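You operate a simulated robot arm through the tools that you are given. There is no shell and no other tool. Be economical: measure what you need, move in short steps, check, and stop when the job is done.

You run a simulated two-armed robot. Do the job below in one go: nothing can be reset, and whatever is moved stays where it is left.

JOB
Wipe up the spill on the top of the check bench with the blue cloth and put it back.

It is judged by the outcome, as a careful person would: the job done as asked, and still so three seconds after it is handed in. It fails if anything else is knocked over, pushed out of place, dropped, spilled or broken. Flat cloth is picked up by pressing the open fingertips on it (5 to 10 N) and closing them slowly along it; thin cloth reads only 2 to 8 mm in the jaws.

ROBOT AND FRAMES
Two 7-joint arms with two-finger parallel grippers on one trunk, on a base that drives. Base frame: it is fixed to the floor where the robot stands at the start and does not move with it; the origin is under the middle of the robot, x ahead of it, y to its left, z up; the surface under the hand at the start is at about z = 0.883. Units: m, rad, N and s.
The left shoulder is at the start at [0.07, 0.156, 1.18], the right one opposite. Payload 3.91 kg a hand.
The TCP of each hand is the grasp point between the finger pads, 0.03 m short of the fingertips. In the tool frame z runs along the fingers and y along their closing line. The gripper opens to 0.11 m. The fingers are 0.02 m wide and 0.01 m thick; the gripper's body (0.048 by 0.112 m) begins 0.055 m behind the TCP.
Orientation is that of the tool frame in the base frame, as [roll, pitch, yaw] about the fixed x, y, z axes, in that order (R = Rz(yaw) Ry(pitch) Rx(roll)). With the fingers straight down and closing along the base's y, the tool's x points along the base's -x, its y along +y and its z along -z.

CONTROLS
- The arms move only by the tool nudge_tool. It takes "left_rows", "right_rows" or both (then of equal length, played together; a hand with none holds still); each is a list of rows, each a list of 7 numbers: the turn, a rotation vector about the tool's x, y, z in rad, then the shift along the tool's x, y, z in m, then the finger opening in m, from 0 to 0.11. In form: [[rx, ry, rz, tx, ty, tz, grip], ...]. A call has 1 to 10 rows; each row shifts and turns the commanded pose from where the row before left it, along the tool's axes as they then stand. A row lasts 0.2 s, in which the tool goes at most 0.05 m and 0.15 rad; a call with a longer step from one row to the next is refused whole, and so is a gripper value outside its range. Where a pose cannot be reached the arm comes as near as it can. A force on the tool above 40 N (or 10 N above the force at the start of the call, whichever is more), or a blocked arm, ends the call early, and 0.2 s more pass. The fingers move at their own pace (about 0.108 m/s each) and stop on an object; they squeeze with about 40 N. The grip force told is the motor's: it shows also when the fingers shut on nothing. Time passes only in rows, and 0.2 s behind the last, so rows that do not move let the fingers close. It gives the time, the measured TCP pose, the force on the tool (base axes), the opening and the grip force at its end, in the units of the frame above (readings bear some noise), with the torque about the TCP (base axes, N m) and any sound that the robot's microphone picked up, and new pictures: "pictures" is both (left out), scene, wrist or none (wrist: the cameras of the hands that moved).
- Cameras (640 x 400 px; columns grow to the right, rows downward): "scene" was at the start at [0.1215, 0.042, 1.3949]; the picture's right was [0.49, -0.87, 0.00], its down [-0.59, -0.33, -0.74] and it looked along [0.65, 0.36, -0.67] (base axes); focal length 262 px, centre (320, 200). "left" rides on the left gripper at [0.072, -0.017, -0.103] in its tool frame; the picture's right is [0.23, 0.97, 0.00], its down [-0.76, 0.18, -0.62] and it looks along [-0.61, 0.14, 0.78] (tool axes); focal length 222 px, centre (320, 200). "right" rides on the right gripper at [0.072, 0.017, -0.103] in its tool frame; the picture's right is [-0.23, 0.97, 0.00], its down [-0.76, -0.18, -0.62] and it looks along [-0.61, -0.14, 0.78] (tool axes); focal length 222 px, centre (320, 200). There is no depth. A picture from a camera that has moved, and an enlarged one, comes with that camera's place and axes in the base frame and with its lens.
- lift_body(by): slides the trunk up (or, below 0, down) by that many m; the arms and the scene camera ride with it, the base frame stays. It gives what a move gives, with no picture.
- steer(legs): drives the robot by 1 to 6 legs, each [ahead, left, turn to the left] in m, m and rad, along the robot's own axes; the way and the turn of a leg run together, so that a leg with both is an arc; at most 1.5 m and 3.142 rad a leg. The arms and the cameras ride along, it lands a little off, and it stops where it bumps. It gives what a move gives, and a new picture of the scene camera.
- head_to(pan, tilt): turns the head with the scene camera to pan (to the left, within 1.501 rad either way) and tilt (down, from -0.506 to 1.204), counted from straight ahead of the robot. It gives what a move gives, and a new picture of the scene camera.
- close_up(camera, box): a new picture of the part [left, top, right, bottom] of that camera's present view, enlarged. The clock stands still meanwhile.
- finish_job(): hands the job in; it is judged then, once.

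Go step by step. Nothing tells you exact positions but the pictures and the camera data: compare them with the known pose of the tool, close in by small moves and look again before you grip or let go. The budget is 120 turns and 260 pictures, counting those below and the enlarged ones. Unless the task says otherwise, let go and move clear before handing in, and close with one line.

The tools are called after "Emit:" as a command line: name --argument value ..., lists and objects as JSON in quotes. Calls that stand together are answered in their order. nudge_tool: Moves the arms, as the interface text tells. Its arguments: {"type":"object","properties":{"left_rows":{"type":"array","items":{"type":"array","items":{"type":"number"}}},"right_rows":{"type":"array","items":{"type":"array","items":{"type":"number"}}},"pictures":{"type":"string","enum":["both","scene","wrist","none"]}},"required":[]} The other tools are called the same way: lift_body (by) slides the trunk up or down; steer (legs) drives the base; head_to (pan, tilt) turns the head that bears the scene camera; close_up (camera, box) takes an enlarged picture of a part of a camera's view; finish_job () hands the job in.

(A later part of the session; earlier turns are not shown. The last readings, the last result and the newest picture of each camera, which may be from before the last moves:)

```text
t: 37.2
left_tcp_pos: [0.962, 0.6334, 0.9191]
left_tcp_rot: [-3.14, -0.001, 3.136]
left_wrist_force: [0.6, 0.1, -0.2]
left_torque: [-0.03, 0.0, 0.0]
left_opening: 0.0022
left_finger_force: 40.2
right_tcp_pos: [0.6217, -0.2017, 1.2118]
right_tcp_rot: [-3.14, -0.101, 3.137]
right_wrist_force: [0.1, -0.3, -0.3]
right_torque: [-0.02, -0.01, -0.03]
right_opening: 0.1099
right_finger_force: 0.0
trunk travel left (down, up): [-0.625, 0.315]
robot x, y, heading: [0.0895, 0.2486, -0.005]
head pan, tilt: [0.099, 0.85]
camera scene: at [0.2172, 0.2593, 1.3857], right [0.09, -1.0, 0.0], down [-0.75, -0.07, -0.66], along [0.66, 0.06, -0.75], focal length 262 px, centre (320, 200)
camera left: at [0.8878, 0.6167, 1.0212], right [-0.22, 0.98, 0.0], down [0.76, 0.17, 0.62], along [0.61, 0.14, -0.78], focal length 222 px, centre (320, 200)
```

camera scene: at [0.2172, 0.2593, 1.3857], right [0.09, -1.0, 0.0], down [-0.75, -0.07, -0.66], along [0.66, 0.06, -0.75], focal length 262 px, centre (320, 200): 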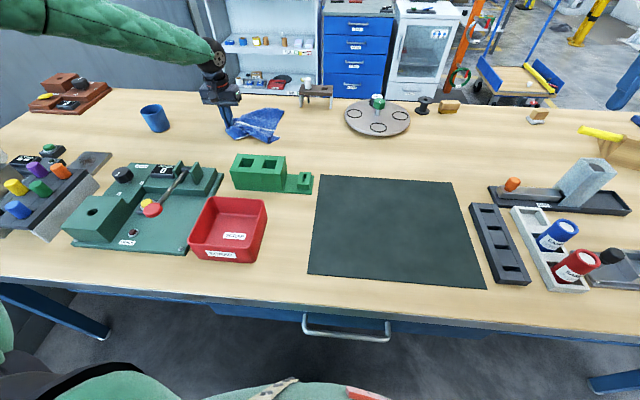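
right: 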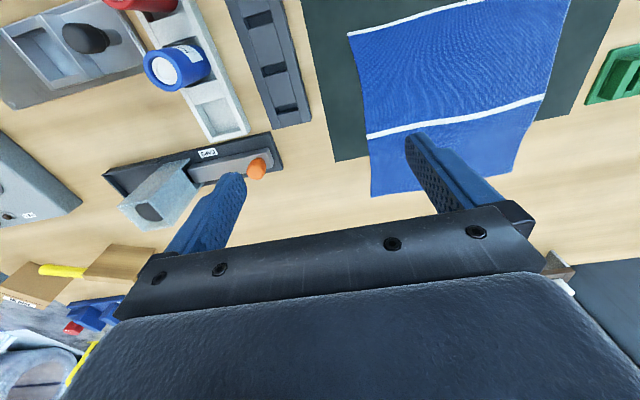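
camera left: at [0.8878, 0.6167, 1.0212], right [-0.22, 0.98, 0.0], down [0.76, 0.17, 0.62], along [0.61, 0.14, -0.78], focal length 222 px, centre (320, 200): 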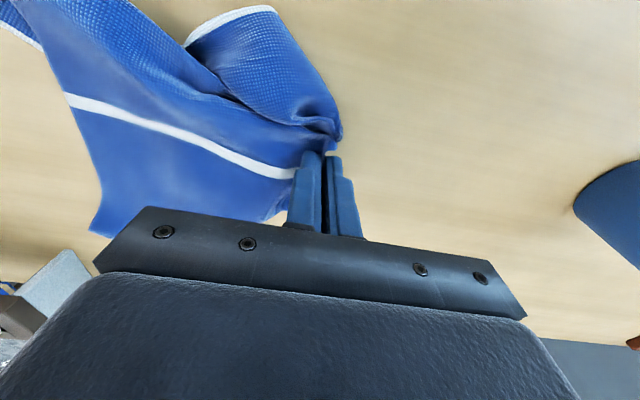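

The cloth drags cleanly but contact went light. I'll find contact again and press before stroking.

Emit:
nudge_tool --left_rows '[[0, 0, 0, 0, -0.01, 0.0015, 0], [0, 0, 0, 0, 0, 0.001, 0]]' --pictures "none"

Emit:
nudge_tool --left_rows '[[0, 0, 0, 0, 0, 0.001, 0]]' --pictures "none"

```text
t: 37.8
left_tcp_pos: [0.9596, 0.6243, 0.9154]
left_tcp_rot: [-3.141, -0.001, 3.137]
left_wrist_force: [0.5, 0.2, 2.2]
left_torque: [0.01, 0.01, 0.01]
left_opening: 0.0022
left_finger_force: 40.3
right_tcp_pos: [0.6226, -0.2009, 1.2117]
right_tcp_rot: [3.142, -0.101, 3.136]
right_wrist_force: [-0.9, 0.1, 0.7]
right_torque: [-0.02, 0.02, 0.02]
right_opening: 0.11
right_finger_force: 0.0
trunk travel left (down, up): [-0.625, 0.315]
robot x, y, heading: [0.0881, 0.2508, -0.003]
head pan, tilt: [0.099, 0.85]
```

```text
t: 38.2
left_tcp_pos: [0.9605, 0.6227, 0.9144]
left_tcp_rot: [3.141, -0.001, 3.136]
left_wrist_force: [-0.3, 1.8, 2.3]
left_torque: [0.03, -0.01, -0.03]
left_opening: 0.0019
left_finger_force: 40.4
right_tcp_pos: [0.6226, -0.2022, 1.2128]
right_tcp_rot: [-3.142, -0.103, 3.136]
right_wrist_force: [0.5, -0.1, -0.3]
right_torque: [0.02, -0.02, -0.01]
right_opening: 0.11
right_finger_force: 0.0
trunk travel left (down, up): [-0.625, 0.315]
robot x, y, heading: [0.0894, 0.248, -0.005]
head pan, tilt: [0.099, 0.85]
```

Emit:
nudge_tool --left_rows '[[0, 0, 0, 0, -0.015, 0.0005, 0], [0, 0, 0, 0, -0.02, 0, 0], [0, 0, 0, 0, -0.02, 0, 0], [0, 0, 0, 0, -0.02, 0, 0], [0, 0, 0, 0, -0.02, 0, 0], [0, 0, 0, 0, -0.02, 0, 0]]'

```text
t: 39.6
left_tcp_pos: [0.9597, 0.5079, 0.9134]
left_tcp_rot: [-3.141, 0.001, 3.135]
left_wrist_force: [-0.2, 1.2, 2.2]
left_torque: [0.01, 0.03, -0.03]
left_opening: 0.0022
left_finger_force: 39.9
right_tcp_pos: [0.6222, -0.2025, 1.2114]
right_tcp_rot: [-3.141, -0.102, 3.136]
right_wrist_force: [0.0, 1.0, -0.6]
right_torque: [0.0, 0.01, 0.04]
right_opening: 0.1099
right_finger_force: 0.0
trunk travel left (down, up): [-0.625, 0.315]
robot x, y, heading: [0.0881, 0.2517, -0.006]
head pan, tilt: [0.099, 0.85]
camera scene: at [0.2176, 0.2589, 1.3856], right [0.09, -1.0, 0.0], down [-0.75, -0.07, -0.66], along [0.66, 0.06, -0.75], focal length 262 px, centre (320, 200)
camera left: at [0.8871, 0.4915, 1.0174], right [-0.22, 0.97, 0.0], down [0.76, 0.17, 0.62], along [0.61, 0.14, -0.78], focal length 222 px, centre (320, 200)
```

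scene: 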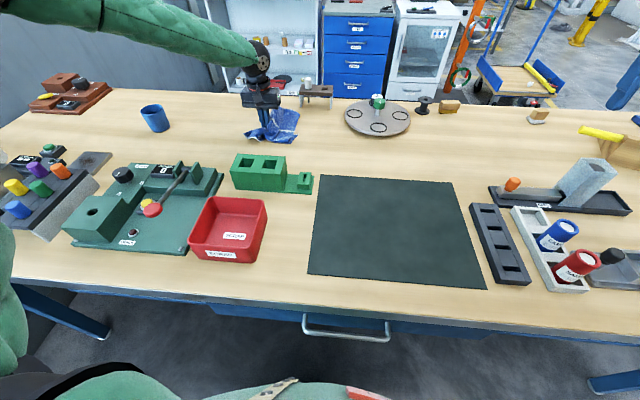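
left: 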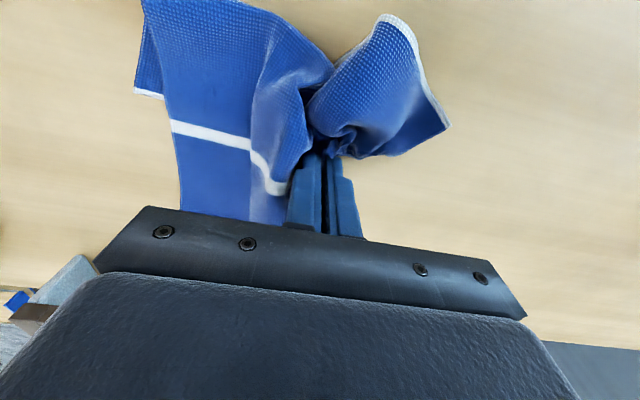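

The spill already looks reduced. I'll stroke the neighbouring lanes with a bit more pressure.

Emit:
nudge_tool --left_rows '[[0, 0, 0, -0.025, 0, 0.0005, 0], [0, 0, 0, 0, 0.025, 0.0003, 0], [0, 0, 0, 0, 0.025, 0, 0], [0, 0, 0, 0, 0.025, 0, 0], [0, 0, 0, 0, 0.025, 0, 0], [0, 0, 0, 0.0125, 0, 0, 0], [0, 0, 0, 0, -0.03, 0, 0], [0, 0, 0, 0, -0.03, 0, 0], [0, 0, 0, 0, -0.03, 0, 0], [0, 0, 0, 0, -0.015, 0, 0]]' --pictures "none"

Emit:
nudge_tool --left_rows '[[0, 0, 0, 0.032, 0, 0, 0], [0, 0, 0, 0, 0.025, 0, 0], [0, 0, 0, 0, 0.025, 0, 0], [0, 0, 0, 0, 0.025, 0, 0], [0, 0, 0, 0, 0.025, 0, 0], [0, 0, 0, 0.018, 0, 0, 0], [0, 0, 0, 0, -0.03, 0, 0], [0, 0, 0, 0, -0.03, 0, 0], [0, 0, 0, 0, -0.03, 0, 0], [0, 0, 0, 0, -0.015, 0, 0]]'

```text
t: 41.8
left_tcp_pos: [0.9576, 0.5127, 0.9212]
left_tcp_rot: [-3.141, -0.002, 3.136]
left_wrist_force: [0.6, 0.9, 0.1]
left_torque: [0.0, -0.03, -0.04]
left_opening: 0.0021
left_finger_force: 39.9
left hand out of reach, approached as far as the arm can: row 1
right_tcp_pos: [0.6222, -0.2013, 1.2122]
right_tcp_rot: [-3.14, -0.102, 3.137]
right_wrist_force: [-0.2, 0.9, 0.5]
right_torque: [-0.01, -0.01, 0.03]
right_opening: 0.1101
right_finger_force: 0.2
trunk travel left (down, up): [-0.625, 0.315]
robot x, y, heading: [0.0918, 0.252, -0.004]
head pan, tilt: [0.099, 0.85]
```

```text
t: 44.0
left_tcp_pos: [0.9094, 0.5075, 0.9216]
left_tcp_rot: [3.142, 0.0, 3.139]
left_wrist_force: [-0.2, 0.4, -0.1]
left_torque: [0.04, -0.02, 0.01]
left_opening: 0.0023
left_finger_force: 40.2
right_tcp_pos: [0.6229, -0.2024, 1.2108]
right_tcp_rot: [3.137, -0.1, 3.137]
right_wrist_force: [-0.4, -0.2, -0.6]
right_torque: [-0.02, 0.04, -0.02]
right_opening: 0.1101
right_finger_force: 0.1
trunk travel left (down, up): [-0.625, 0.315]
robot x, y, heading: [0.0897, 0.2497, -0.008]
head pan, tilt: [0.099, 0.85]
camera scene: at [0.2176, 0.2588, 1.3856], right [0.09, -1.0, 0.0], down [-0.75, -0.07, -0.66], along [0.66, 0.06, -0.75], focal length 262 px, centre (320, 200)
camera left: at [0.8366, 0.4906, 1.025], right [-0.22, 0.98, 0.0], down [0.76, 0.17, 0.62], along [0.61, 0.14, -0.78], focal length 222 px, centre (320, 200)
```

scene: 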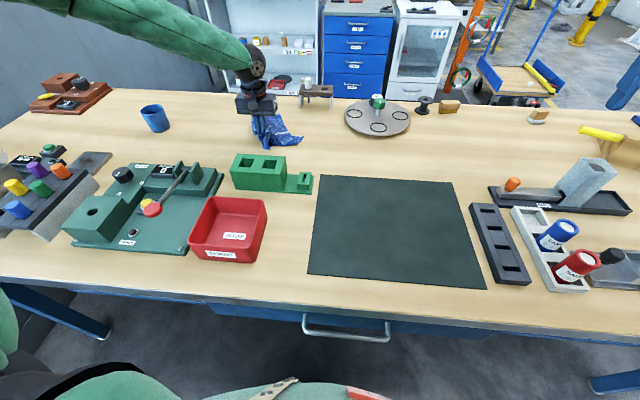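
left: 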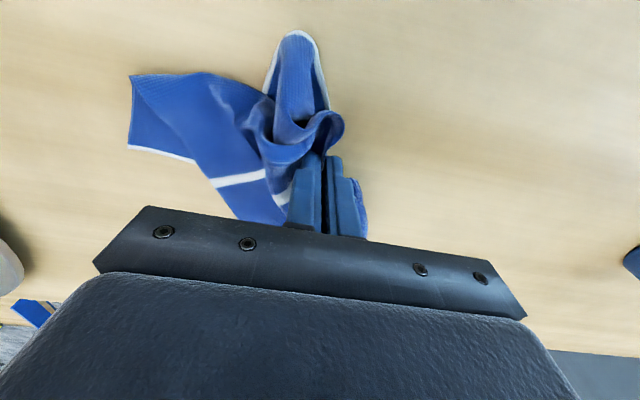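

Emit:
close_up --camera "scene" --box '[190, 95, 302, 165]'

```text
5.71 times, centred on (246, 130) of scene
camera zoom: at [0.2176, 0.2588, 1.3856], right [0.09, -1.0, 0.0], down [-0.75, -0.07, -0.66], along [0.66, 0.06, -0.75], focal length 1497 px, centre (743, 600)
```

zoom: 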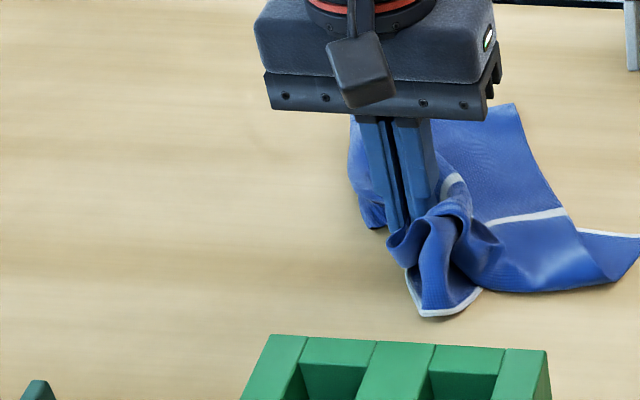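

Most of the visible area looks clean. I'll lift the cloth clear to inspect the whole patch.

Emit:
nudge_tool --left_rows '[[0, 0, 0, 0, -0.02, -0.04, 0], [0, 0, 0, 0, -0.02, -0.04, 0], [0, 0, 0, 0, -0.02, -0.04, 0], [0, 0, 0, 0, -0.02, -0.04, 0], [0, 0, 0, 0, -0.02, -0.04, 0], [0, 0, 0, 0, 0, -0.04, 0], [0, 0, 0, 0, 0, -0.04, 0]]' --pictures "wrist"

Emit:
close_up --camera "scene" --box '[190, 95, 302, 165]'

```text
t: 45.6
left_tcp_pos: [0.9077, 0.408, 1.2017]
left_tcp_rot: [3.141, -0.001, 3.136]
left_wrist_force: [0.0, 0.0, 0.2]
left_torque: [-0.02, 0.02, 0.02]
left_opening: 0.0021
left_finger_force: 40.2
right_tcp_pos: [0.6217, -0.2016, 1.2121]
right_tcp_rot: [3.142, -0.102, 3.136]
right_wrist_force: [-0.5, -0.3, -0.3]
right_torque: [0.0, -0.03, 0.03]
right_opening: 0.1101
right_finger_force: 0.1
trunk travel left (down, up): [-0.625, 0.315]
robot x, y, heading: [0.0931, 0.2495, -0.008]
head pan, tilt: [0.099, 0.85]
camera left: at [0.8346, 0.39, 1.3049], right [-0.22, 0.98, 0.0], down [0.76, 0.17, 0.62], along [0.61, 0.14, -0.78], focal length 222 px, centre (320, 200)
```

left: 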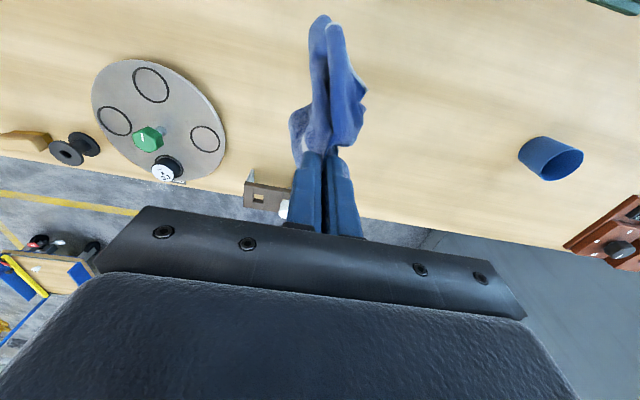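

```text
5.71 times, centred on (246, 130) of scene
camera zoom: at [0.217, 0.2584, 1.3856], right [0.09, -1.0, 0.0], down [-0.75, -0.07, -0.66], along [0.66, 0.06, -0.75], focal length 1497 px, centre (743, 600)
```

zoom: 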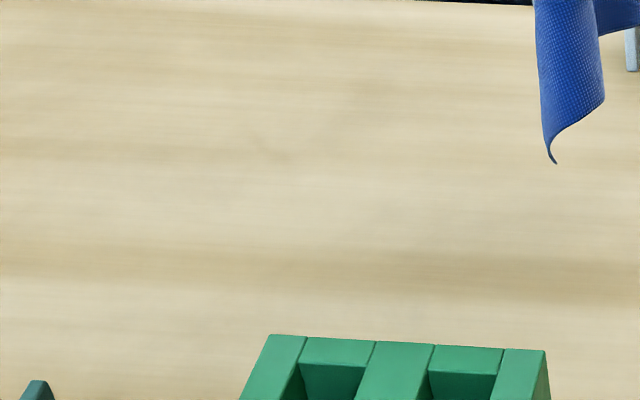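

Emit:
close_up --camera "scene" --box '[216, 108, 280, 148]'

Emit:
close_up --camera "left" --box '[350, 60, 550, 185]'

```text
10.00 times, centred on (248, 128) of scene
camera zoom: at [0.217, 0.2584, 1.3856], right [0.09, -1.0, 0.0], down [-0.75, -0.07, -0.66], along [0.66, 0.06, -0.75], focal length 2620 px, centre (1040, 920)
```

zoom: 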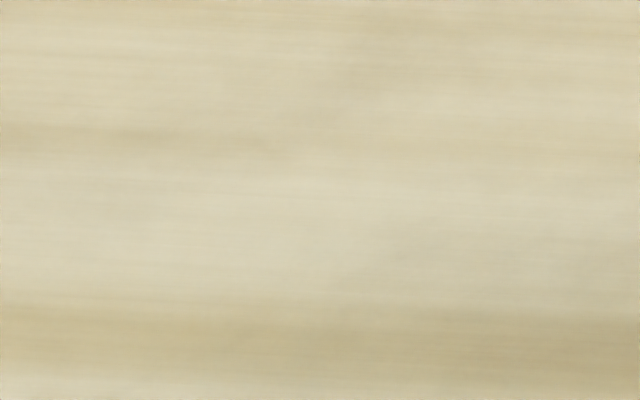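

```text
3.20 times, centred on (450, 122) of left
camera zoom: at [0.8346, 0.39, 1.3049], right [-0.22, 0.98, 0.0], down [0.76, 0.17, 0.62], along [0.61, 0.14, -0.78], focal length 711 px, centre (-96, 448)
```

zoom: 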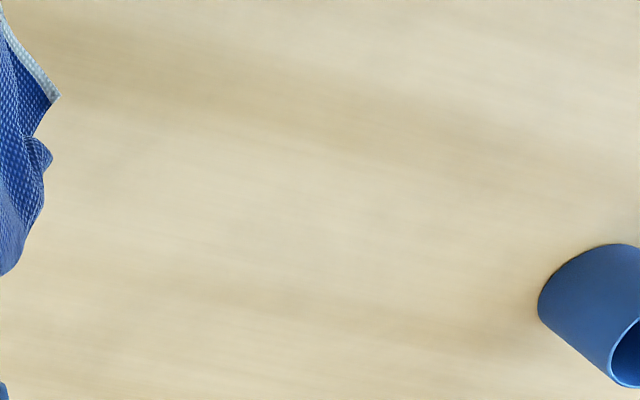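

The spill appears gone, but a few darker tones are hard to judge. To be thorough I'll step 4 cm closer and do one more firmly pressed pass, including the far side I couldn't reach.

Emit:
steer --legs '[[0.04, 0.03, 0.0]]'

Emit:
nudge_tool --left_rows '[[0, 0, 0, -0.02, 0, 0.035, 0], [0, 0, 0, -0.02, 0, 0.035, 0], [0, 0, 0, -0.0, 0.02, 0.035, 0], [0, 0, 0, 0, 0.02, 0.035, 0], [0, 0, 0, 0, 0.02, 0.035, 0], [0, 0, 0, 0, 0.02, 0.035, 0], [0, 0, 0, 0, 0.02, 0.035, 0], [0, 0, 0, 0, 0, 0.03, 0]]'

```text
t: 46.5
left_tcp_pos: [0.9475, 0.4376, 1.1998]
left_tcp_rot: [-3.141, -0.002, 3.134]
left_wrist_force: [-0.1, 0.5, 0.0]
left_torque: [-0.03, -0.01, 0.03]
left_opening: 0.0023
left_finger_force: 40.5
right_tcp_pos: [0.6624, -0.1731, 1.212]
right_tcp_rot: [-3.141, -0.101, 3.134]
right_wrist_force: [0.0, 0.6, 0.0]
right_torque: [-0.01, 0.03, 0.01]
right_opening: 0.1101
right_finger_force: 0.0
trunk travel left (down, up): [-0.625, 0.315]
robot x, y, heading: [0.1305, 0.2801, -0.01]
head pan, tilt: [0.099, 0.85]
camera scene: at [0.2578, 0.2896, 1.3857], right [0.09, -1.0, 0.0], down [-0.75, -0.07, -0.66], along [0.66, 0.06, -0.75], focal length 262 px, centre (320, 200)
```

scene: 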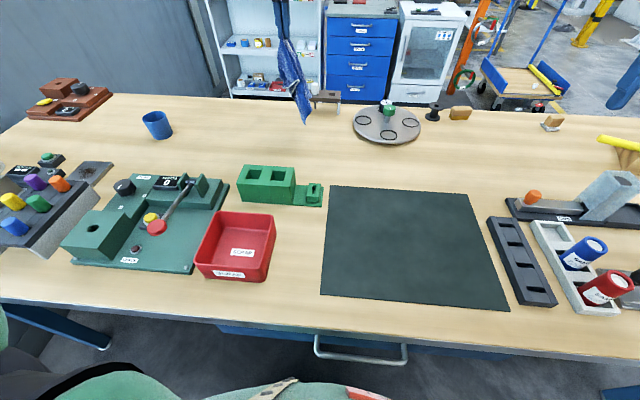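

```text
t: 48.3
left_tcp_pos: [0.9893, 0.537, 0.9251]
left_tcp_rot: [-3.14, -0.001, 3.135]
left_wrist_force: [0.2, 0.5, -0.4]
left_torque: [0.04, 0.03, 0.0]
left_opening: 0.002
left_finger_force: 40.3
right_tcp_pos: [0.6619, -0.1733, 1.2114]
right_tcp_rot: [3.14, -0.103, 3.136]
right_wrist_force: [0.7, 0.4, 0.8]
right_torque: [-0.04, 0.02, -0.03]
right_opening: 0.11
right_finger_force: 0.0
trunk travel left (down, up): [-0.625, 0.315]
robot x, y, heading: [0.1286, 0.2838, -0.003]
head pan, tilt: [0.099, 0.85]
camera scene: at [0.2577, 0.2885, 1.3857], right [0.09, -1.0, 0.0], down [-0.75, -0.07, -0.66], along [0.66, 0.06, -0.75], focal length 262 px, centre (320, 200)
camera left: at [0.9156, 0.5198, 1.0286], right [-0.22, 0.98, 0.0], down [0.76, 0.17, 0.62], along [0.61, 0.14, -0.78], focal length 222 px, centre (320, 200)
```

scene: 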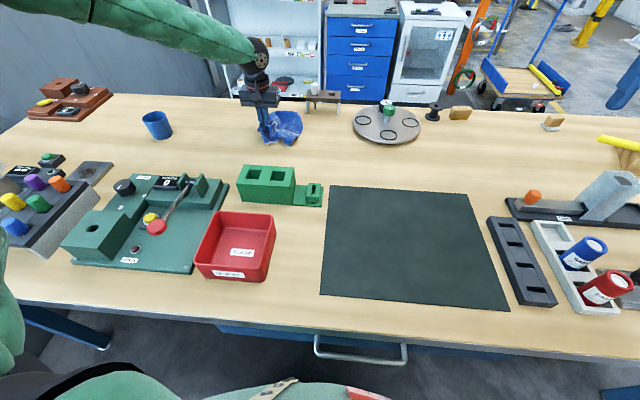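
left: 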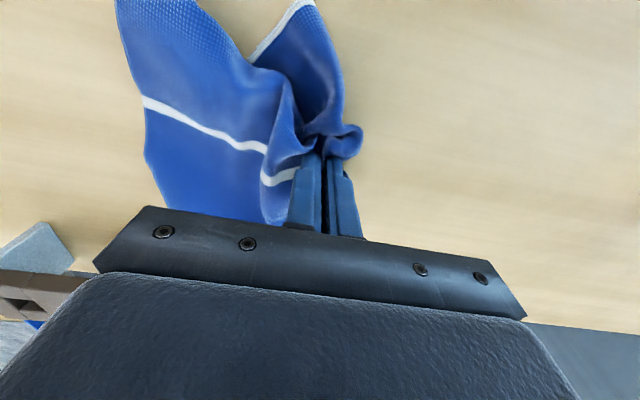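

Emit:
nudge_tool --left_rows '[[0, 0, 0, 0, -0.01, 0.005, 0], [0, 0, 0, 0, 0, 0.004, 0], [0, 0, 0, 0, 0.025, 0.001, 0], [0, 0, 0, 0, 0.025, 0.0005, 0], [0, 0, 0, 0, 0.025, 0, 0], [0, 0, 0, 0, 0.025, 0, 0], [0, 0, 0, 0.012, 0, 0, 0]]' --pictures "none"

```text
t: 49.9
left_tcp_pos: [0.9758, 0.6271, 0.9152]
left_tcp_rot: [-3.141, -0.001, 3.134]
left_wrist_force: [0.6, 0.5, 1.1]
left_torque: [0.02, -0.01, -0.01]
left_opening: 0.002
left_finger_force: 39.8
right_tcp_pos: [0.661, -0.1739, 1.2126]
right_tcp_rot: [3.141, -0.101, 3.133]
right_wrist_force: [-0.7, 0.5, -0.7]
right_torque: [0.02, -0.02, -0.01]
right_opening: 0.1099
right_finger_force: 0.1
trunk travel left (down, up): [-0.625, 0.315]
robot x, y, heading: [0.1324, 0.2815, -0.009]
head pan, tilt: [0.099, 0.85]
```

Emit:
nudge_tool --left_rows '[[0, 0, 0, 0, -0.025, 0.001, 0], [0, 0, 0, 0, -0.025, 0.0005, 0], [0, 0, 0, 0, -0.025, 0, 0], [0, 0, 0, 0, -0.025, 0, 0], [0, 0, 0, 0.02, 0, 0, 0], [0, 0, 0, 0, 0.025, 0, 0], [0, 0, 0, 0, 0.025, 0, 0], [0, 0, 0, 0, 0.025, 0, 0], [0, 0, 0, 0, 0.025, 0, 0], [0, 0, 0, 0.02, 0, 0, 0]]' --pictures "none"

Emit:
nudge_tool --left_rows '[[0, 0, 0, 0, -0.025, 0, 0], [0, 0, 0, 0, -0.025, 0, 0], [0, 0, 0, 0, -0.025, 0, 0], [0, 0, 0, 0, -0.025, 0, 0], [0, 0, 0, 0.012, 0, 0, 0], [0, 0, 0, 0, 0.025, 0, 0], [0, 0, 0, 0, 0.025, 0, 0], [0, 0, 0, 0, 0.025, 0, 0], [0, 0, 0, 0, 0.025, 0, 0]]'

```text
t: 52.1
left_tcp_pos: [0.9368, 0.628, 0.913]
left_tcp_rot: [3.14, -0.001, 3.134]
left_wrist_force: [1.3, 0.3, 3.7]
left_torque: [-0.01, -0.05, -0.03]
left_opening: 0.002
left_finger_force: 40.1
right_tcp_pos: [0.66, -0.1726, 1.2123]
right_tcp_rot: [3.14, -0.101, 3.134]
right_wrist_force: [0.2, -0.1, -0.8]
right_torque: [-0.01, -0.02, -0.02]
right_opening: 0.1102
right_finger_force: 0.0
trunk travel left (down, up): [-0.625, 0.315]
robot x, y, heading: [0.1281, 0.2771, -0.008]
head pan, tilt: [0.099, 0.85]
```

```text
t: 54.1
left_tcp_pos: [0.9245, 0.627, 0.9143]
left_tcp_rot: [-3.141, -0.002, 3.135]
left_wrist_force: [0.6, -2.1, 4.1]
left_torque: [-0.1, 0.03, 0.0]
left_opening: 0.0018
left_finger_force: 39.9
right_tcp_pos: [0.6613, -0.172, 1.2123]
right_tcp_rot: [-3.14, -0.101, 3.135]
right_wrist_force: [0.4, 0.3, -0.3]
right_torque: [-0.01, 0.01, 0.01]
right_opening: 0.1099
right_finger_force: 0.0
trunk travel left (down, up): [-0.625, 0.315]
robot x, y, heading: [0.1287, 0.2783, -0.008]
head pan, tilt: [0.099, 0.85]
camera scene: at [0.2565, 0.2891, 1.3858], right [0.09, -1.0, 0.0], down [-0.75, -0.07, -0.66], along [0.66, 0.06, -0.75], focal length 262 px, centre (320, 200)
camera left: at [0.8519, 0.6104, 1.0171], right [-0.22, 0.98, 0.0], down [0.76, 0.17, 0.62], along [0.61, 0.14, -0.78], focal length 222 px, centre (320, 200)
```

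scene: 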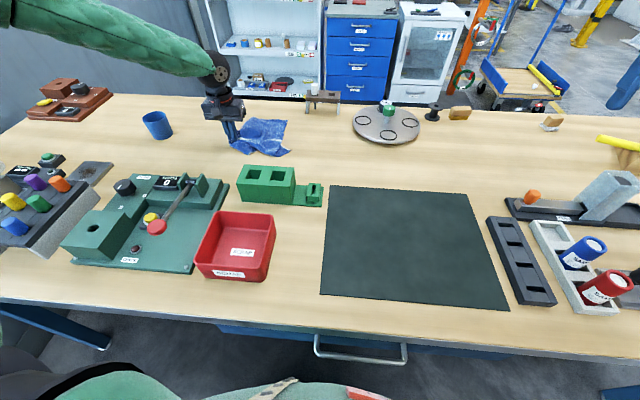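
left: 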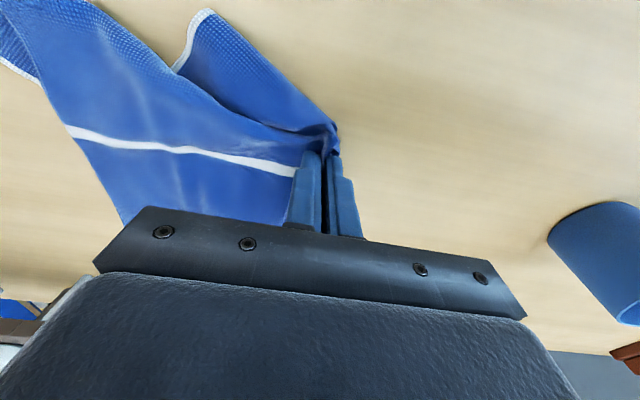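

The pressed pass is done across the whole area. Lifting straight up to inspect.

Emit:
nudge_tool --left_rows '[[0, 0, 0, 0, -0.02, -0.045, 0], [0, 0, 0, 0, -0.02, -0.045, 0], [0, 0, 0, 0, -0.02, -0.045, 0], [0, 0, 0, 0, -0.02, -0.045, 0], [0, 0, 0, 0, -0.02, -0.045, 0], [0, 0, 0, 0, -0.04, -0.03, 0], [0, 0, 0, 0, -0.04, -0.03, 0], [0, 0, 0, 0, -0.04, -0.03, 0]]' --pictures "wrist"

Emit:
close_up --camera "scene" --box '[200, 105, 296, 165]'

```text
t: 55.9
left_tcp_pos: [0.924, 0.4074, 1.2289]
left_tcp_rot: [3.139, -0.001, 3.135]
left_wrist_force: [0.9, 0.0, 0.3]
left_torque: [0.02, 0.01, 0.0]
left_opening: 0.0021
left_finger_force: 40.2
right_tcp_pos: [0.6618, -0.1728, 1.2099]
right_tcp_rot: [3.139, -0.103, 3.137]
right_wrist_force: [1.0, 0.0, 0.5]
right_torque: [0.03, 0.0, 0.0]
right_opening: 0.1102
right_finger_force: 0.1
trunk travel left (down, up): [-0.625, 0.315]
robot x, y, heading: [0.1315, 0.2795, -0.002]
head pan, tilt: [0.099, 0.85]
camera left: at [0.8515, 0.39, 1.3321], right [-0.22, 0.97, 0.0], down [0.76, 0.17, 0.62], along [0.61, 0.14, -0.78], focal length 222 px, centre (320, 200)
```

left: 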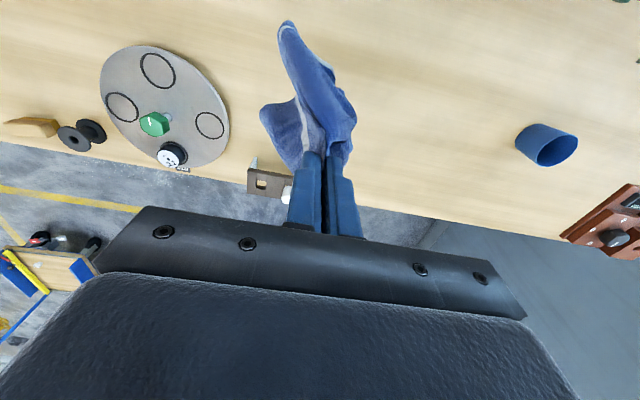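

```text
6.67 times, centred on (248, 135) of scene
camera zoom: at [0.2585, 0.288, 1.3855], right [0.09, -1.0, 0.0], down [-0.75, -0.07, -0.66], along [0.66, 0.06, -0.75], focal length 1747 px, centre (800, 633)
```

zoom: 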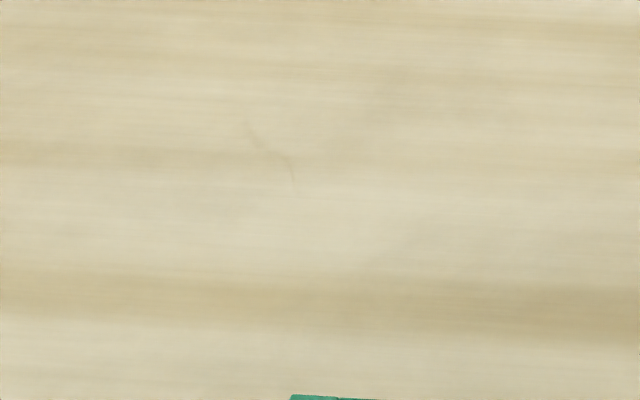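

A thin curved mark remains around (1.0, 0.63). Zooming closer on it.

Emit:
close_up --camera "scene" --box '[226, 115, 258, 135]'

Emit:
close_up --camera "left" --box '[360, 80, 520, 180]'

```text
16.00 times, centred on (242, 125) of scene
camera zoom: at [0.2585, 0.288, 1.3855], right [0.09, -1.0, 0.0], down [-0.75, -0.07, -0.66], along [0.66, 0.06, -0.75], focal length 4192 px, centre (1568, 1400)
```

zoom: 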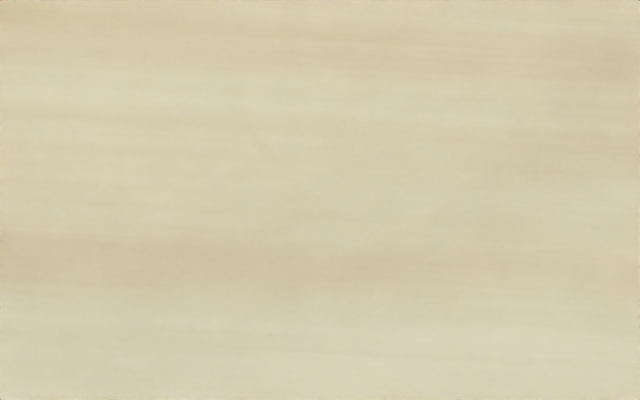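

```text
4.00 times, centred on (440, 130) of left
camera zoom: at [0.8515, 0.39, 1.3321], right [-0.22, 0.97, 0.0], down [0.76, 0.17, 0.62], along [0.61, 0.14, -0.78], focal length 888 px, centre (-160, 480)
```

zoom: 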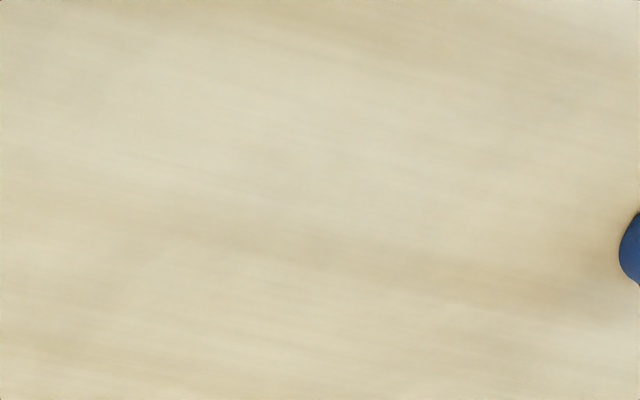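

Nothing shows at higher zoom, so the bench top is clean. Now to put the cloth back: drive right so the left hand can lay it over its old place on the mat.

Emit:
steer --legs '[[-0.04, -0.36, 0.0]]'

```text
t: 58.2
left_tcp_pos: [0.8807, 0.046, 1.2287]
left_tcp_rot: [-3.141, -0.001, 3.134]
left_wrist_force: [-1.2, 0.7, 0.5]
left_torque: [0.01, 0.02, 0.01]
left_opening: 0.0024
left_finger_force: 40.0
right_tcp_pos: [0.618, -0.5345, 1.2106]
right_tcp_rot: [3.14, -0.1, 3.135]
right_wrist_force: [0.8, -0.1, 0.0]
right_torque: [0.01, 0.03, -0.04]
right_opening: 0.1097
right_finger_force: 0.0
trunk travel left (down, up): [-0.625, 0.315]
robot x, y, heading: [0.088, -0.0792, -0.012]
head pan, tilt: [0.099, 0.85]
camera scene: at [0.2148, -0.0725, 1.3856], right [0.09, -1.0, 0.0], down [-0.75, -0.07, -0.66], along [0.66, 0.06, -0.75], focal length 262 px, centre (320, 200)
```

scene: 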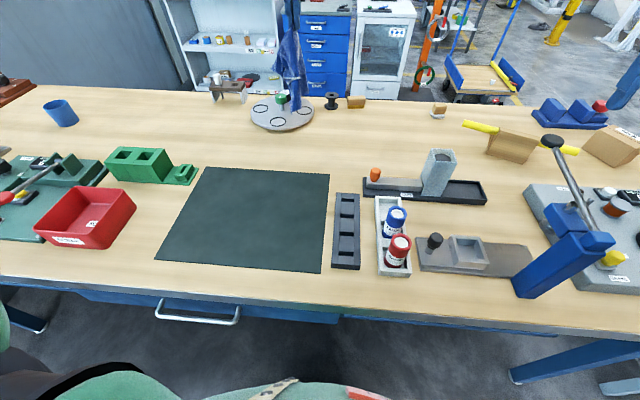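

Bringing the cloth over the right part of the mat, then looking.

Emit:
nudge_tool --left_rows '[[0, 0, 0, 0.04, -0.003, 0, 0], [0, 0, 0, 0.04, -0.003, 0, 0], [0, 0, 0, 0.04, -0.003, 0, 0], [0, 0, 0, 0.04, -0.003, 0.02, 0], [0, 0, 0, 0.006, 0, 0.04, 0], [0, 0, 0, 0, 0, 0.03, 0]]'

```text
t: 59.6
left_tcp_pos: [0.7135, 0.0346, 1.1386]
left_tcp_rot: [3.14, -0.004, 3.135]
left_wrist_force: [0.0, -0.4, 0.8]
left_torque: [0.04, 0.0, 0.0]
left_opening: 0.002
left_finger_force: 40.4
right_tcp_pos: [0.6184, -0.5338, 1.2114]
right_tcp_rot: [3.141, -0.101, 3.134]
right_wrist_force: [-0.5, -0.3, 0.3]
right_torque: [0.0, 0.05, -0.03]
right_opening: 0.1101
right_finger_force: 0.0
trunk travel left (down, up): [-0.625, 0.315]
robot x, y, heading: [0.09, -0.0773, -0.002]
head pan, tilt: [0.099, 0.85]
camera scene: at [0.2147, -0.0715, 1.3857], right [0.09, -1.0, 0.0], down [-0.75, -0.07, -0.66], along [0.66, 0.06, -0.75], focal length 262 px, centre (320, 200)
camera left: at [0.6419, 0.0186, 1.2412], right [-0.22, 0.98, 0.0], down [0.76, 0.17, 0.62], along [0.61, 0.14, -0.78], focal length 222 px, centre (320, 200)
```

scene: 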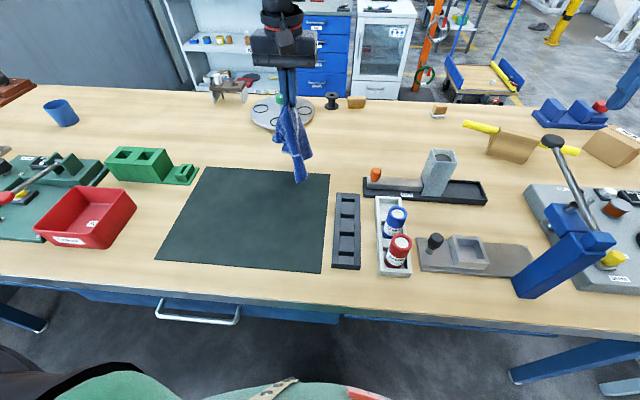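
left: 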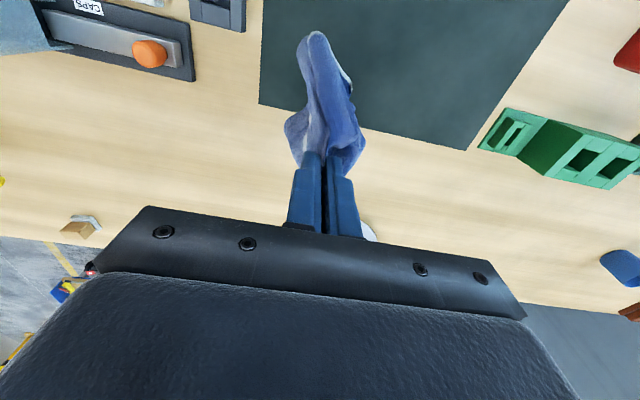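

Now laying it: lower while moving left (+y) so it spreads over its old place.

Emit:
nudge_tool --left_rows '[[0, 0, 0, 0, -0.008, 0.03, 0], [0, 0, 0, 0, 0.005, 0.025, 0], [0, 0, 0, 0, 0.015, 0.025, 0], [0, 0, 0, 0, 0.02, 0.025, 0], [0, 0, 0, 0, 0.025, 0.025, 0], [0, 0, 0, 0, 0.03, 0.025, 0], [0, 0, 0, 0, 0.035, 0.025, 0], [0, 0, 0, 0, 0.03, 0.025, 0]]'

```text
t: 61.5
left_tcp_pos: [0.7156, 0.1889, 0.9331]
left_tcp_rot: [-3.14, -0.001, 3.133]
left_wrist_force: [-0.4, -0.5, 0.1]
left_torque: [-0.01, -0.01, 0.01]
left_opening: 0.0024
left_finger_force: 40.3
right_tcp_pos: [0.6185, -0.533, 1.2135]
right_tcp_rot: [-3.141, -0.103, 3.136]
right_wrist_force: [0.3, 0.2, -0.7]
right_torque: [0.03, 0.01, 0.01]
right_opening: 0.11
right_finger_force: 0.2
trunk travel left (down, up): [-0.625, 0.315]
robot x, y, heading: [0.0908, -0.0804, -0.007]
head pan, tilt: [0.099, 0.85]
camera scene: at [0.2151, -0.0709, 1.3857], right [0.09, -1.0, 0.0], down [-0.75, -0.07, -0.66], along [0.66, 0.06, -0.75], focal length 262 px, centre (320, 200)
camera left: at [0.643, 0.1725, 1.0367], right [-0.22, 0.98, 0.0], down [0.76, 0.17, 0.62], along [0.61, 0.14, -0.78], focal length 222 px, centre (320, 200)
```

scene: 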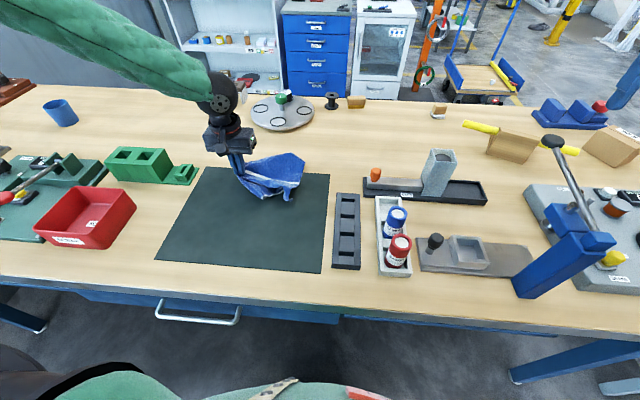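
left: 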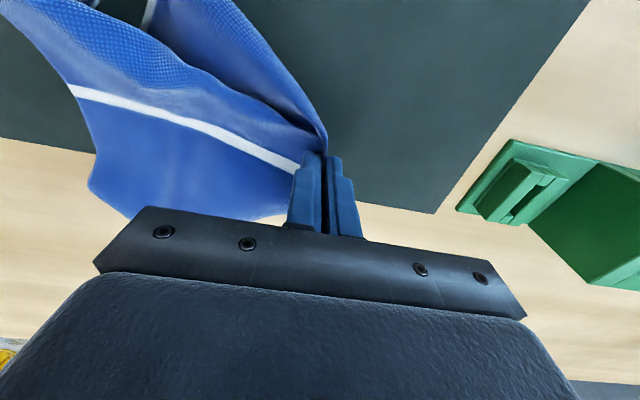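

It's spread mostly over its place, with the near part folded. I'll lower, release gently and see how it lies.

Emit:
nudge_tool --left_rows '[[0, 0, 0, 0, 0, 0.012, 0], [0, 0, 0, 0, 0, 0.003, 0], [0, 0, 0, 0, 0, 0, 0.01], [0, 0, 0, 0, 0, 0, 0.025], [0, 0, 0, 0, 0, 0, 0.035], [0, 0, 0, 0, 0, -0.01, 0.035], [0, 0, 0, 0, 0, -0.03, 0.035], [0, 0, 0, 0, 0, -0.04, 0.035], [0, 0, 0, 0, 0.03, -0.03, 0.035], [0, 0, 0, 0, 0.03, -0.03, 0.035]]'

```text
t: 63.6
left_tcp_pos: [0.7145, 0.2474, 1.0591]
left_tcp_rot: [-3.141, 0.0, 3.133]
left_wrist_force: [0.3, 0.5, 0.1]
left_torque: [0.01, -0.03, 0.0]
left_opening: 0.0349
left_finger_force: 0.1
right_tcp_pos: [0.6163, -0.5336, 1.2127]
right_tcp_rot: [3.141, -0.098, 3.133]
right_wrist_force: [-0.8, 0.0, 1.7]
right_torque: [0.01, 0.0, -0.01]
right_opening: 0.1098
right_finger_force: 0.1
trunk travel left (down, up): [-0.625, 0.315]
robot x, y, heading: [0.0938, -0.0794, -0.012]
head pan, tilt: [0.099, 0.85]
camera scene: at [0.2136, -0.0715, 1.3858], right [0.09, -1.0, 0.0], down [-0.75, -0.07, -0.66], along [0.66, 0.06, -0.75], focal length 262 px, centre (320, 200)
camera left: at [0.6428, 0.2304, 1.162], right [-0.22, 0.98, 0.0], down [0.76, 0.17, 0.62], along [0.61, 0.14, -0.78], focal length 222 px, centre (320, 200)
```

scene: 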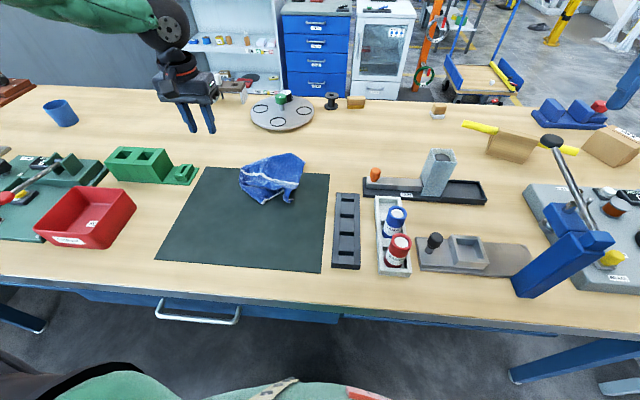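
left: 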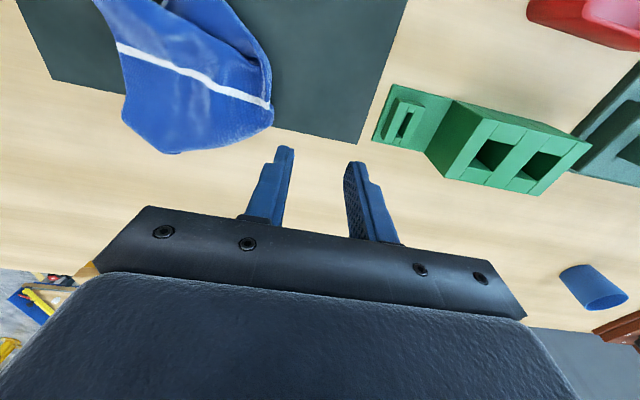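

Emit:
close_up --camera "scene" --box '[192, 130, 352, 230]'

```text
4.00 times, centred on (272, 180) of scene
camera zoom: at [0.2136, -0.0715, 1.3858], right [0.09, -1.0, 0.0], down [-0.75, -0.07, -0.66], along [0.66, 0.06, -0.75], focal length 1048 px, centre (512, 280)
```

zoom: 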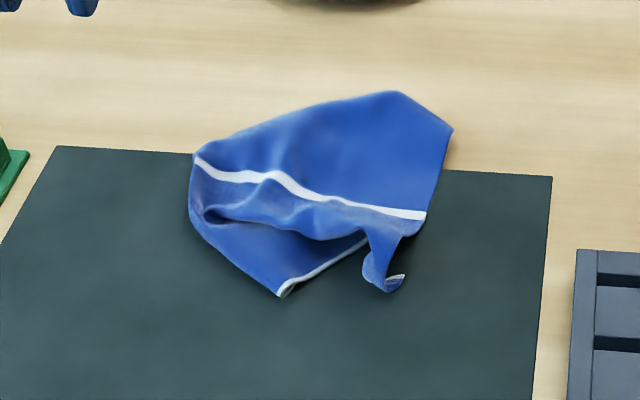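

The cloth is back on its spot (centre about (0.72, 0.11) against (0.717, 0.12) before), but its near half is tucked under. I'll spread it by pulling the near corners out, after shifting the robot slightly for reach.

Emit:
steer --legs '[[-0.05, -0.1, 0.0]]'

Emit:
head_to --pan 0.4 --tilt 0.9

Emit:
close_up --camera "scene" --box '[220, 120, 380, 220]'

```text
t: 64.8
left_tcp_pos: [0.6643, 0.1465, 1.0589]
left_tcp_rot: [3.141, 0.0, 3.133]
left_wrist_force: [-0.2, -0.8, 0.6]
left_torque: [0.0, 0.03, -0.01]
left_opening: 0.0349
left_finger_force: 0.0
right_tcp_pos: [0.5646, -0.6341, 1.2122]
right_tcp_rot: [3.141, -0.101, 3.134]
right_wrist_force: [0.4, -0.7, 0.6]
right_torque: [0.02, -0.02, -0.02]
right_opening: 0.1101
right_finger_force: 0.1
trunk travel left (down, up): [-0.625, 0.315]
robot x, y, heading: [0.0351, -0.1807, -0.011]
head pan, tilt: [0.099, 0.85]
camera scene: at [0.1629, -0.1718, 1.3856], right [0.09, -1.0, 0.0], down [-0.75, -0.07, -0.66], along [0.66, 0.06, -0.75], focal length 262 px, centre (320, 200)
```

scene: 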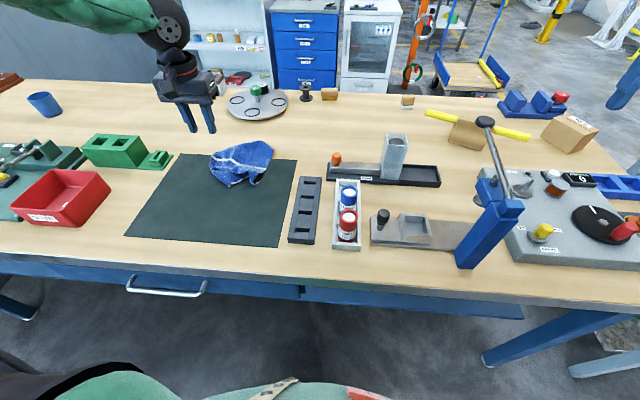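

```text
t: 65.7
left_tcp_pos: [0.6653, 0.1459, 1.0576]
left_tcp_rot: [-3.141, -0.003, 3.132]
left_wrist_force: [0.5, -0.6, -0.9]
left_torque: [0.01, 0.04, 0.0]
left_opening: 0.035
left_finger_force: 0.1
right_tcp_pos: [0.5654, -0.6328, 1.2112]
right_tcp_rot: [3.14, -0.101, 3.134]
right_wrist_force: [0.5, 0.2, 0.2]
right_torque: [0.02, -0.01, 0.01]
right_opening: 0.1098
right_finger_force: 0.1
trunk travel left (down, up): [-0.625, 0.315]
robot x, y, heading: [0.0402, -0.179, -0.006]
head pan, tilt: [0.4, 0.901]
camera scene: at [0.1553, -0.149, 1.3817], right [0.38, -0.93, 0.0], down [-0.73, -0.3, -0.62], along [0.57, 0.24, -0.78], focal length 262 px, centre (320, 200)
```

scene: 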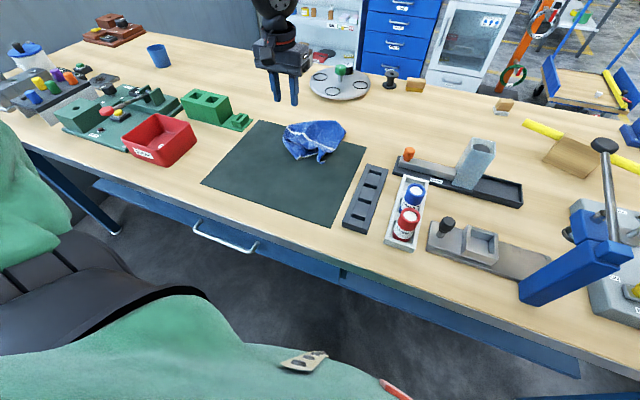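

```text
4.00 times, centred on (300, 170) of scene
camera zoom: at [0.1553, -0.149, 1.3817], right [0.38, -0.93, 0.0], down [-0.73, -0.3, -0.62], along [0.57, 0.24, -0.78], focal length 1048 px, centre (400, 320)
```

zoom: 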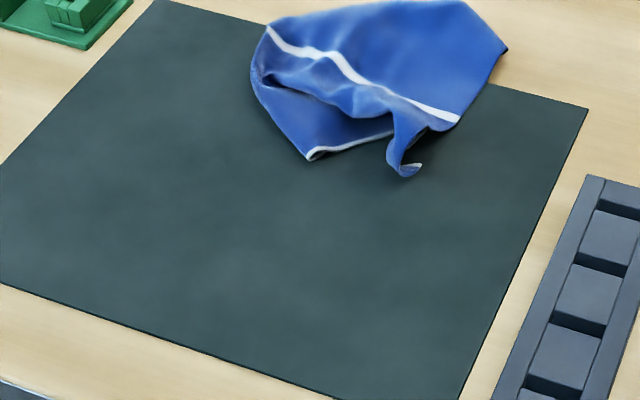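

The near-right corner stands up at about (0.64, 0.05). I'll pinch it there.

Emit:
nudge_tool --left_rows '[[0, 0, 0, 0.01, -0.045, 0, 0.05], [0, 0, 0, 0.01, -0.045, 0.01, 0.05], [0, 0, 0, 0, 0, 0.045, 0.05], [0, 0, 0, 0, 0, 0.045, 0.05]]' --pictures "wrist"

Emit:
close_up --camera "scene" --box '[220, 100, 380, 200]'

```text
t: 66.7
left_tcp_pos: [0.6452, 0.055, 0.9565]
left_tcp_rot: [3.141, -0.001, 3.133]
left_wrist_force: [0.2, 0.6, 0.3]
left_torque: [0.0, 0.03, 0.01]
left_opening: 0.0503
left_finger_force: 0.0
right_tcp_pos: [0.5663, -0.6353, 1.2108]
right_tcp_rot: [3.141, -0.104, 3.132]
right_wrist_force: [0.7, 0.2, 0.3]
right_torque: [0.03, 0.01, -0.01]
right_opening: 0.1097
right_finger_force: 0.1
trunk travel left (down, up): [-0.625, 0.315]
robot x, y, heading: [0.0352, -0.1744, -0.011]
head pan, tilt: [0.4, 0.901]
camera left: at [0.5732, 0.0385, 1.0594], right [-0.22, 0.98, 0.0], down [0.76, 0.17, 0.62], along [0.61, 0.14, -0.78], focal length 222 px, centre (320, 200)
```

left: 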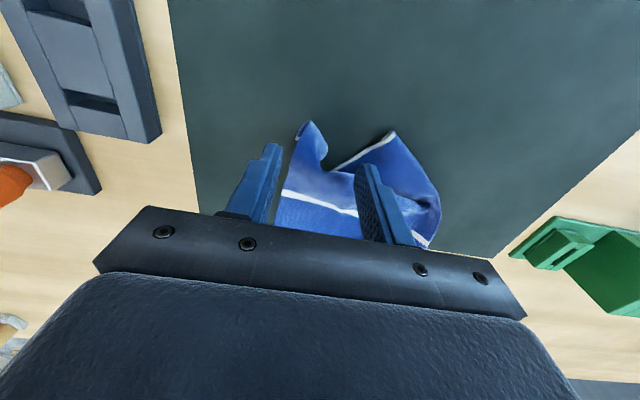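

```text
4.00 times, centred on (300, 150) of scene
camera zoom: at [0.1564, -0.1504, 1.3817], right [0.38, -0.92, 0.0], down [-0.73, -0.3, -0.62], along [0.57, 0.24, -0.78], focal length 1048 px, centre (400, 400)
```

zoom: 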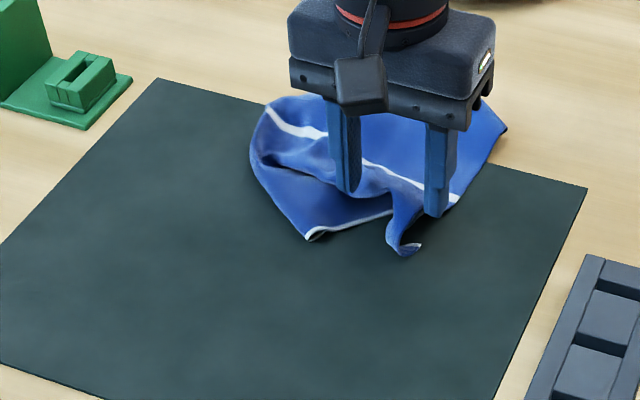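

Emit:
nudge_tool --left_rows '[[0, 0, 0, 0.006, -0.006, 0.01, 0.05], [0, 0, 0, 0, 0, 0.02, 0.05], [0, 0, 0, 0, 0, 0.008, 0.05], [0, 0, 0, 0, 0, 0, 0.04], [0, 0, 0, 0, 0, 0, 0.03], [0, 0, 0, 0, 0, 0, 0.02], [0, 0, 0, 0, 0, 0, 0.01], [0, 0, 0, 0, 0, 0, 0], [0, 0, 0, 0, 0, 0, 0]]' --pictures "wrist"

Emit:
close_up --camera "scene" --box '[220, 100, 380, 200]'

```text
t: 68.7
left_tcp_pos: [0.6393, 0.0504, 0.9197]
left_tcp_rot: [-3.141, -0.002, 3.134]
left_wrist_force: [0.5, -0.3, 0.2]
left_torque: [0.01, 0.0, 0.0]
left_opening: 0.0024
left_finger_force: 39.9
right_tcp_pos: [0.5658, -0.6339, 1.2112]
right_tcp_rot: [-3.141, -0.102, 3.134]
right_wrist_force: [-0.4, -0.1, 0.7]
right_torque: [-0.05, 0.03, -0.01]
right_opening: 0.11
right_finger_force: 0.0
trunk travel left (down, up): [-0.625, 0.315]
robot x, y, heading: [0.037, -0.1786, -0.009]
head pan, tilt: [0.4, 0.901]
camera left: at [0.5659, 0.0342, 1.0231], right [-0.22, 0.98, 0.0], down [0.76, 0.17, 0.62], along [0.61, 0.14, -0.78], focal length 222 px, centre (320, 200)
```

left: 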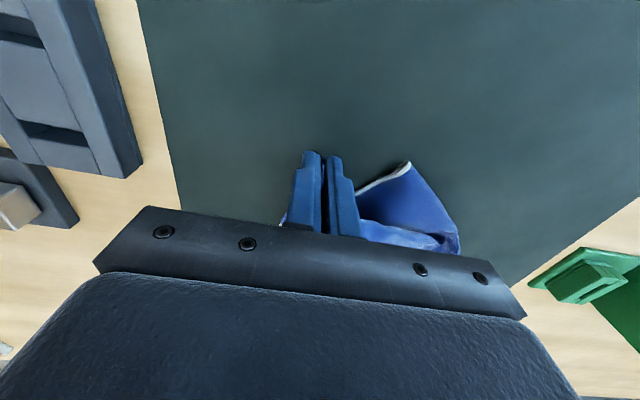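

```text
4.00 times, centred on (300, 150) of scene
camera zoom: at [0.1551, -0.1495, 1.3818], right [0.38, -0.92, 0.0], down [-0.72, -0.3, -0.62], along [0.57, 0.24, -0.78], focal length 1048 px, centre (400, 400)
```

zoom: 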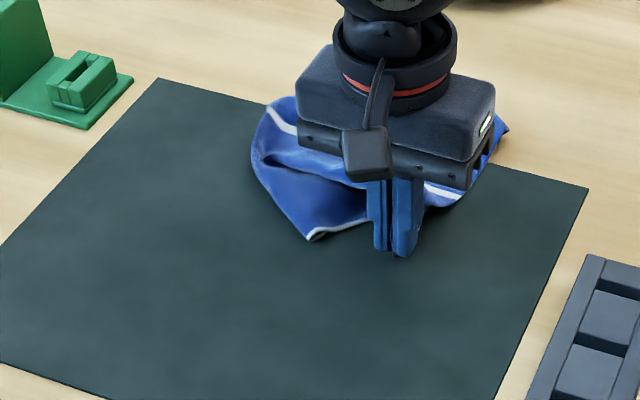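

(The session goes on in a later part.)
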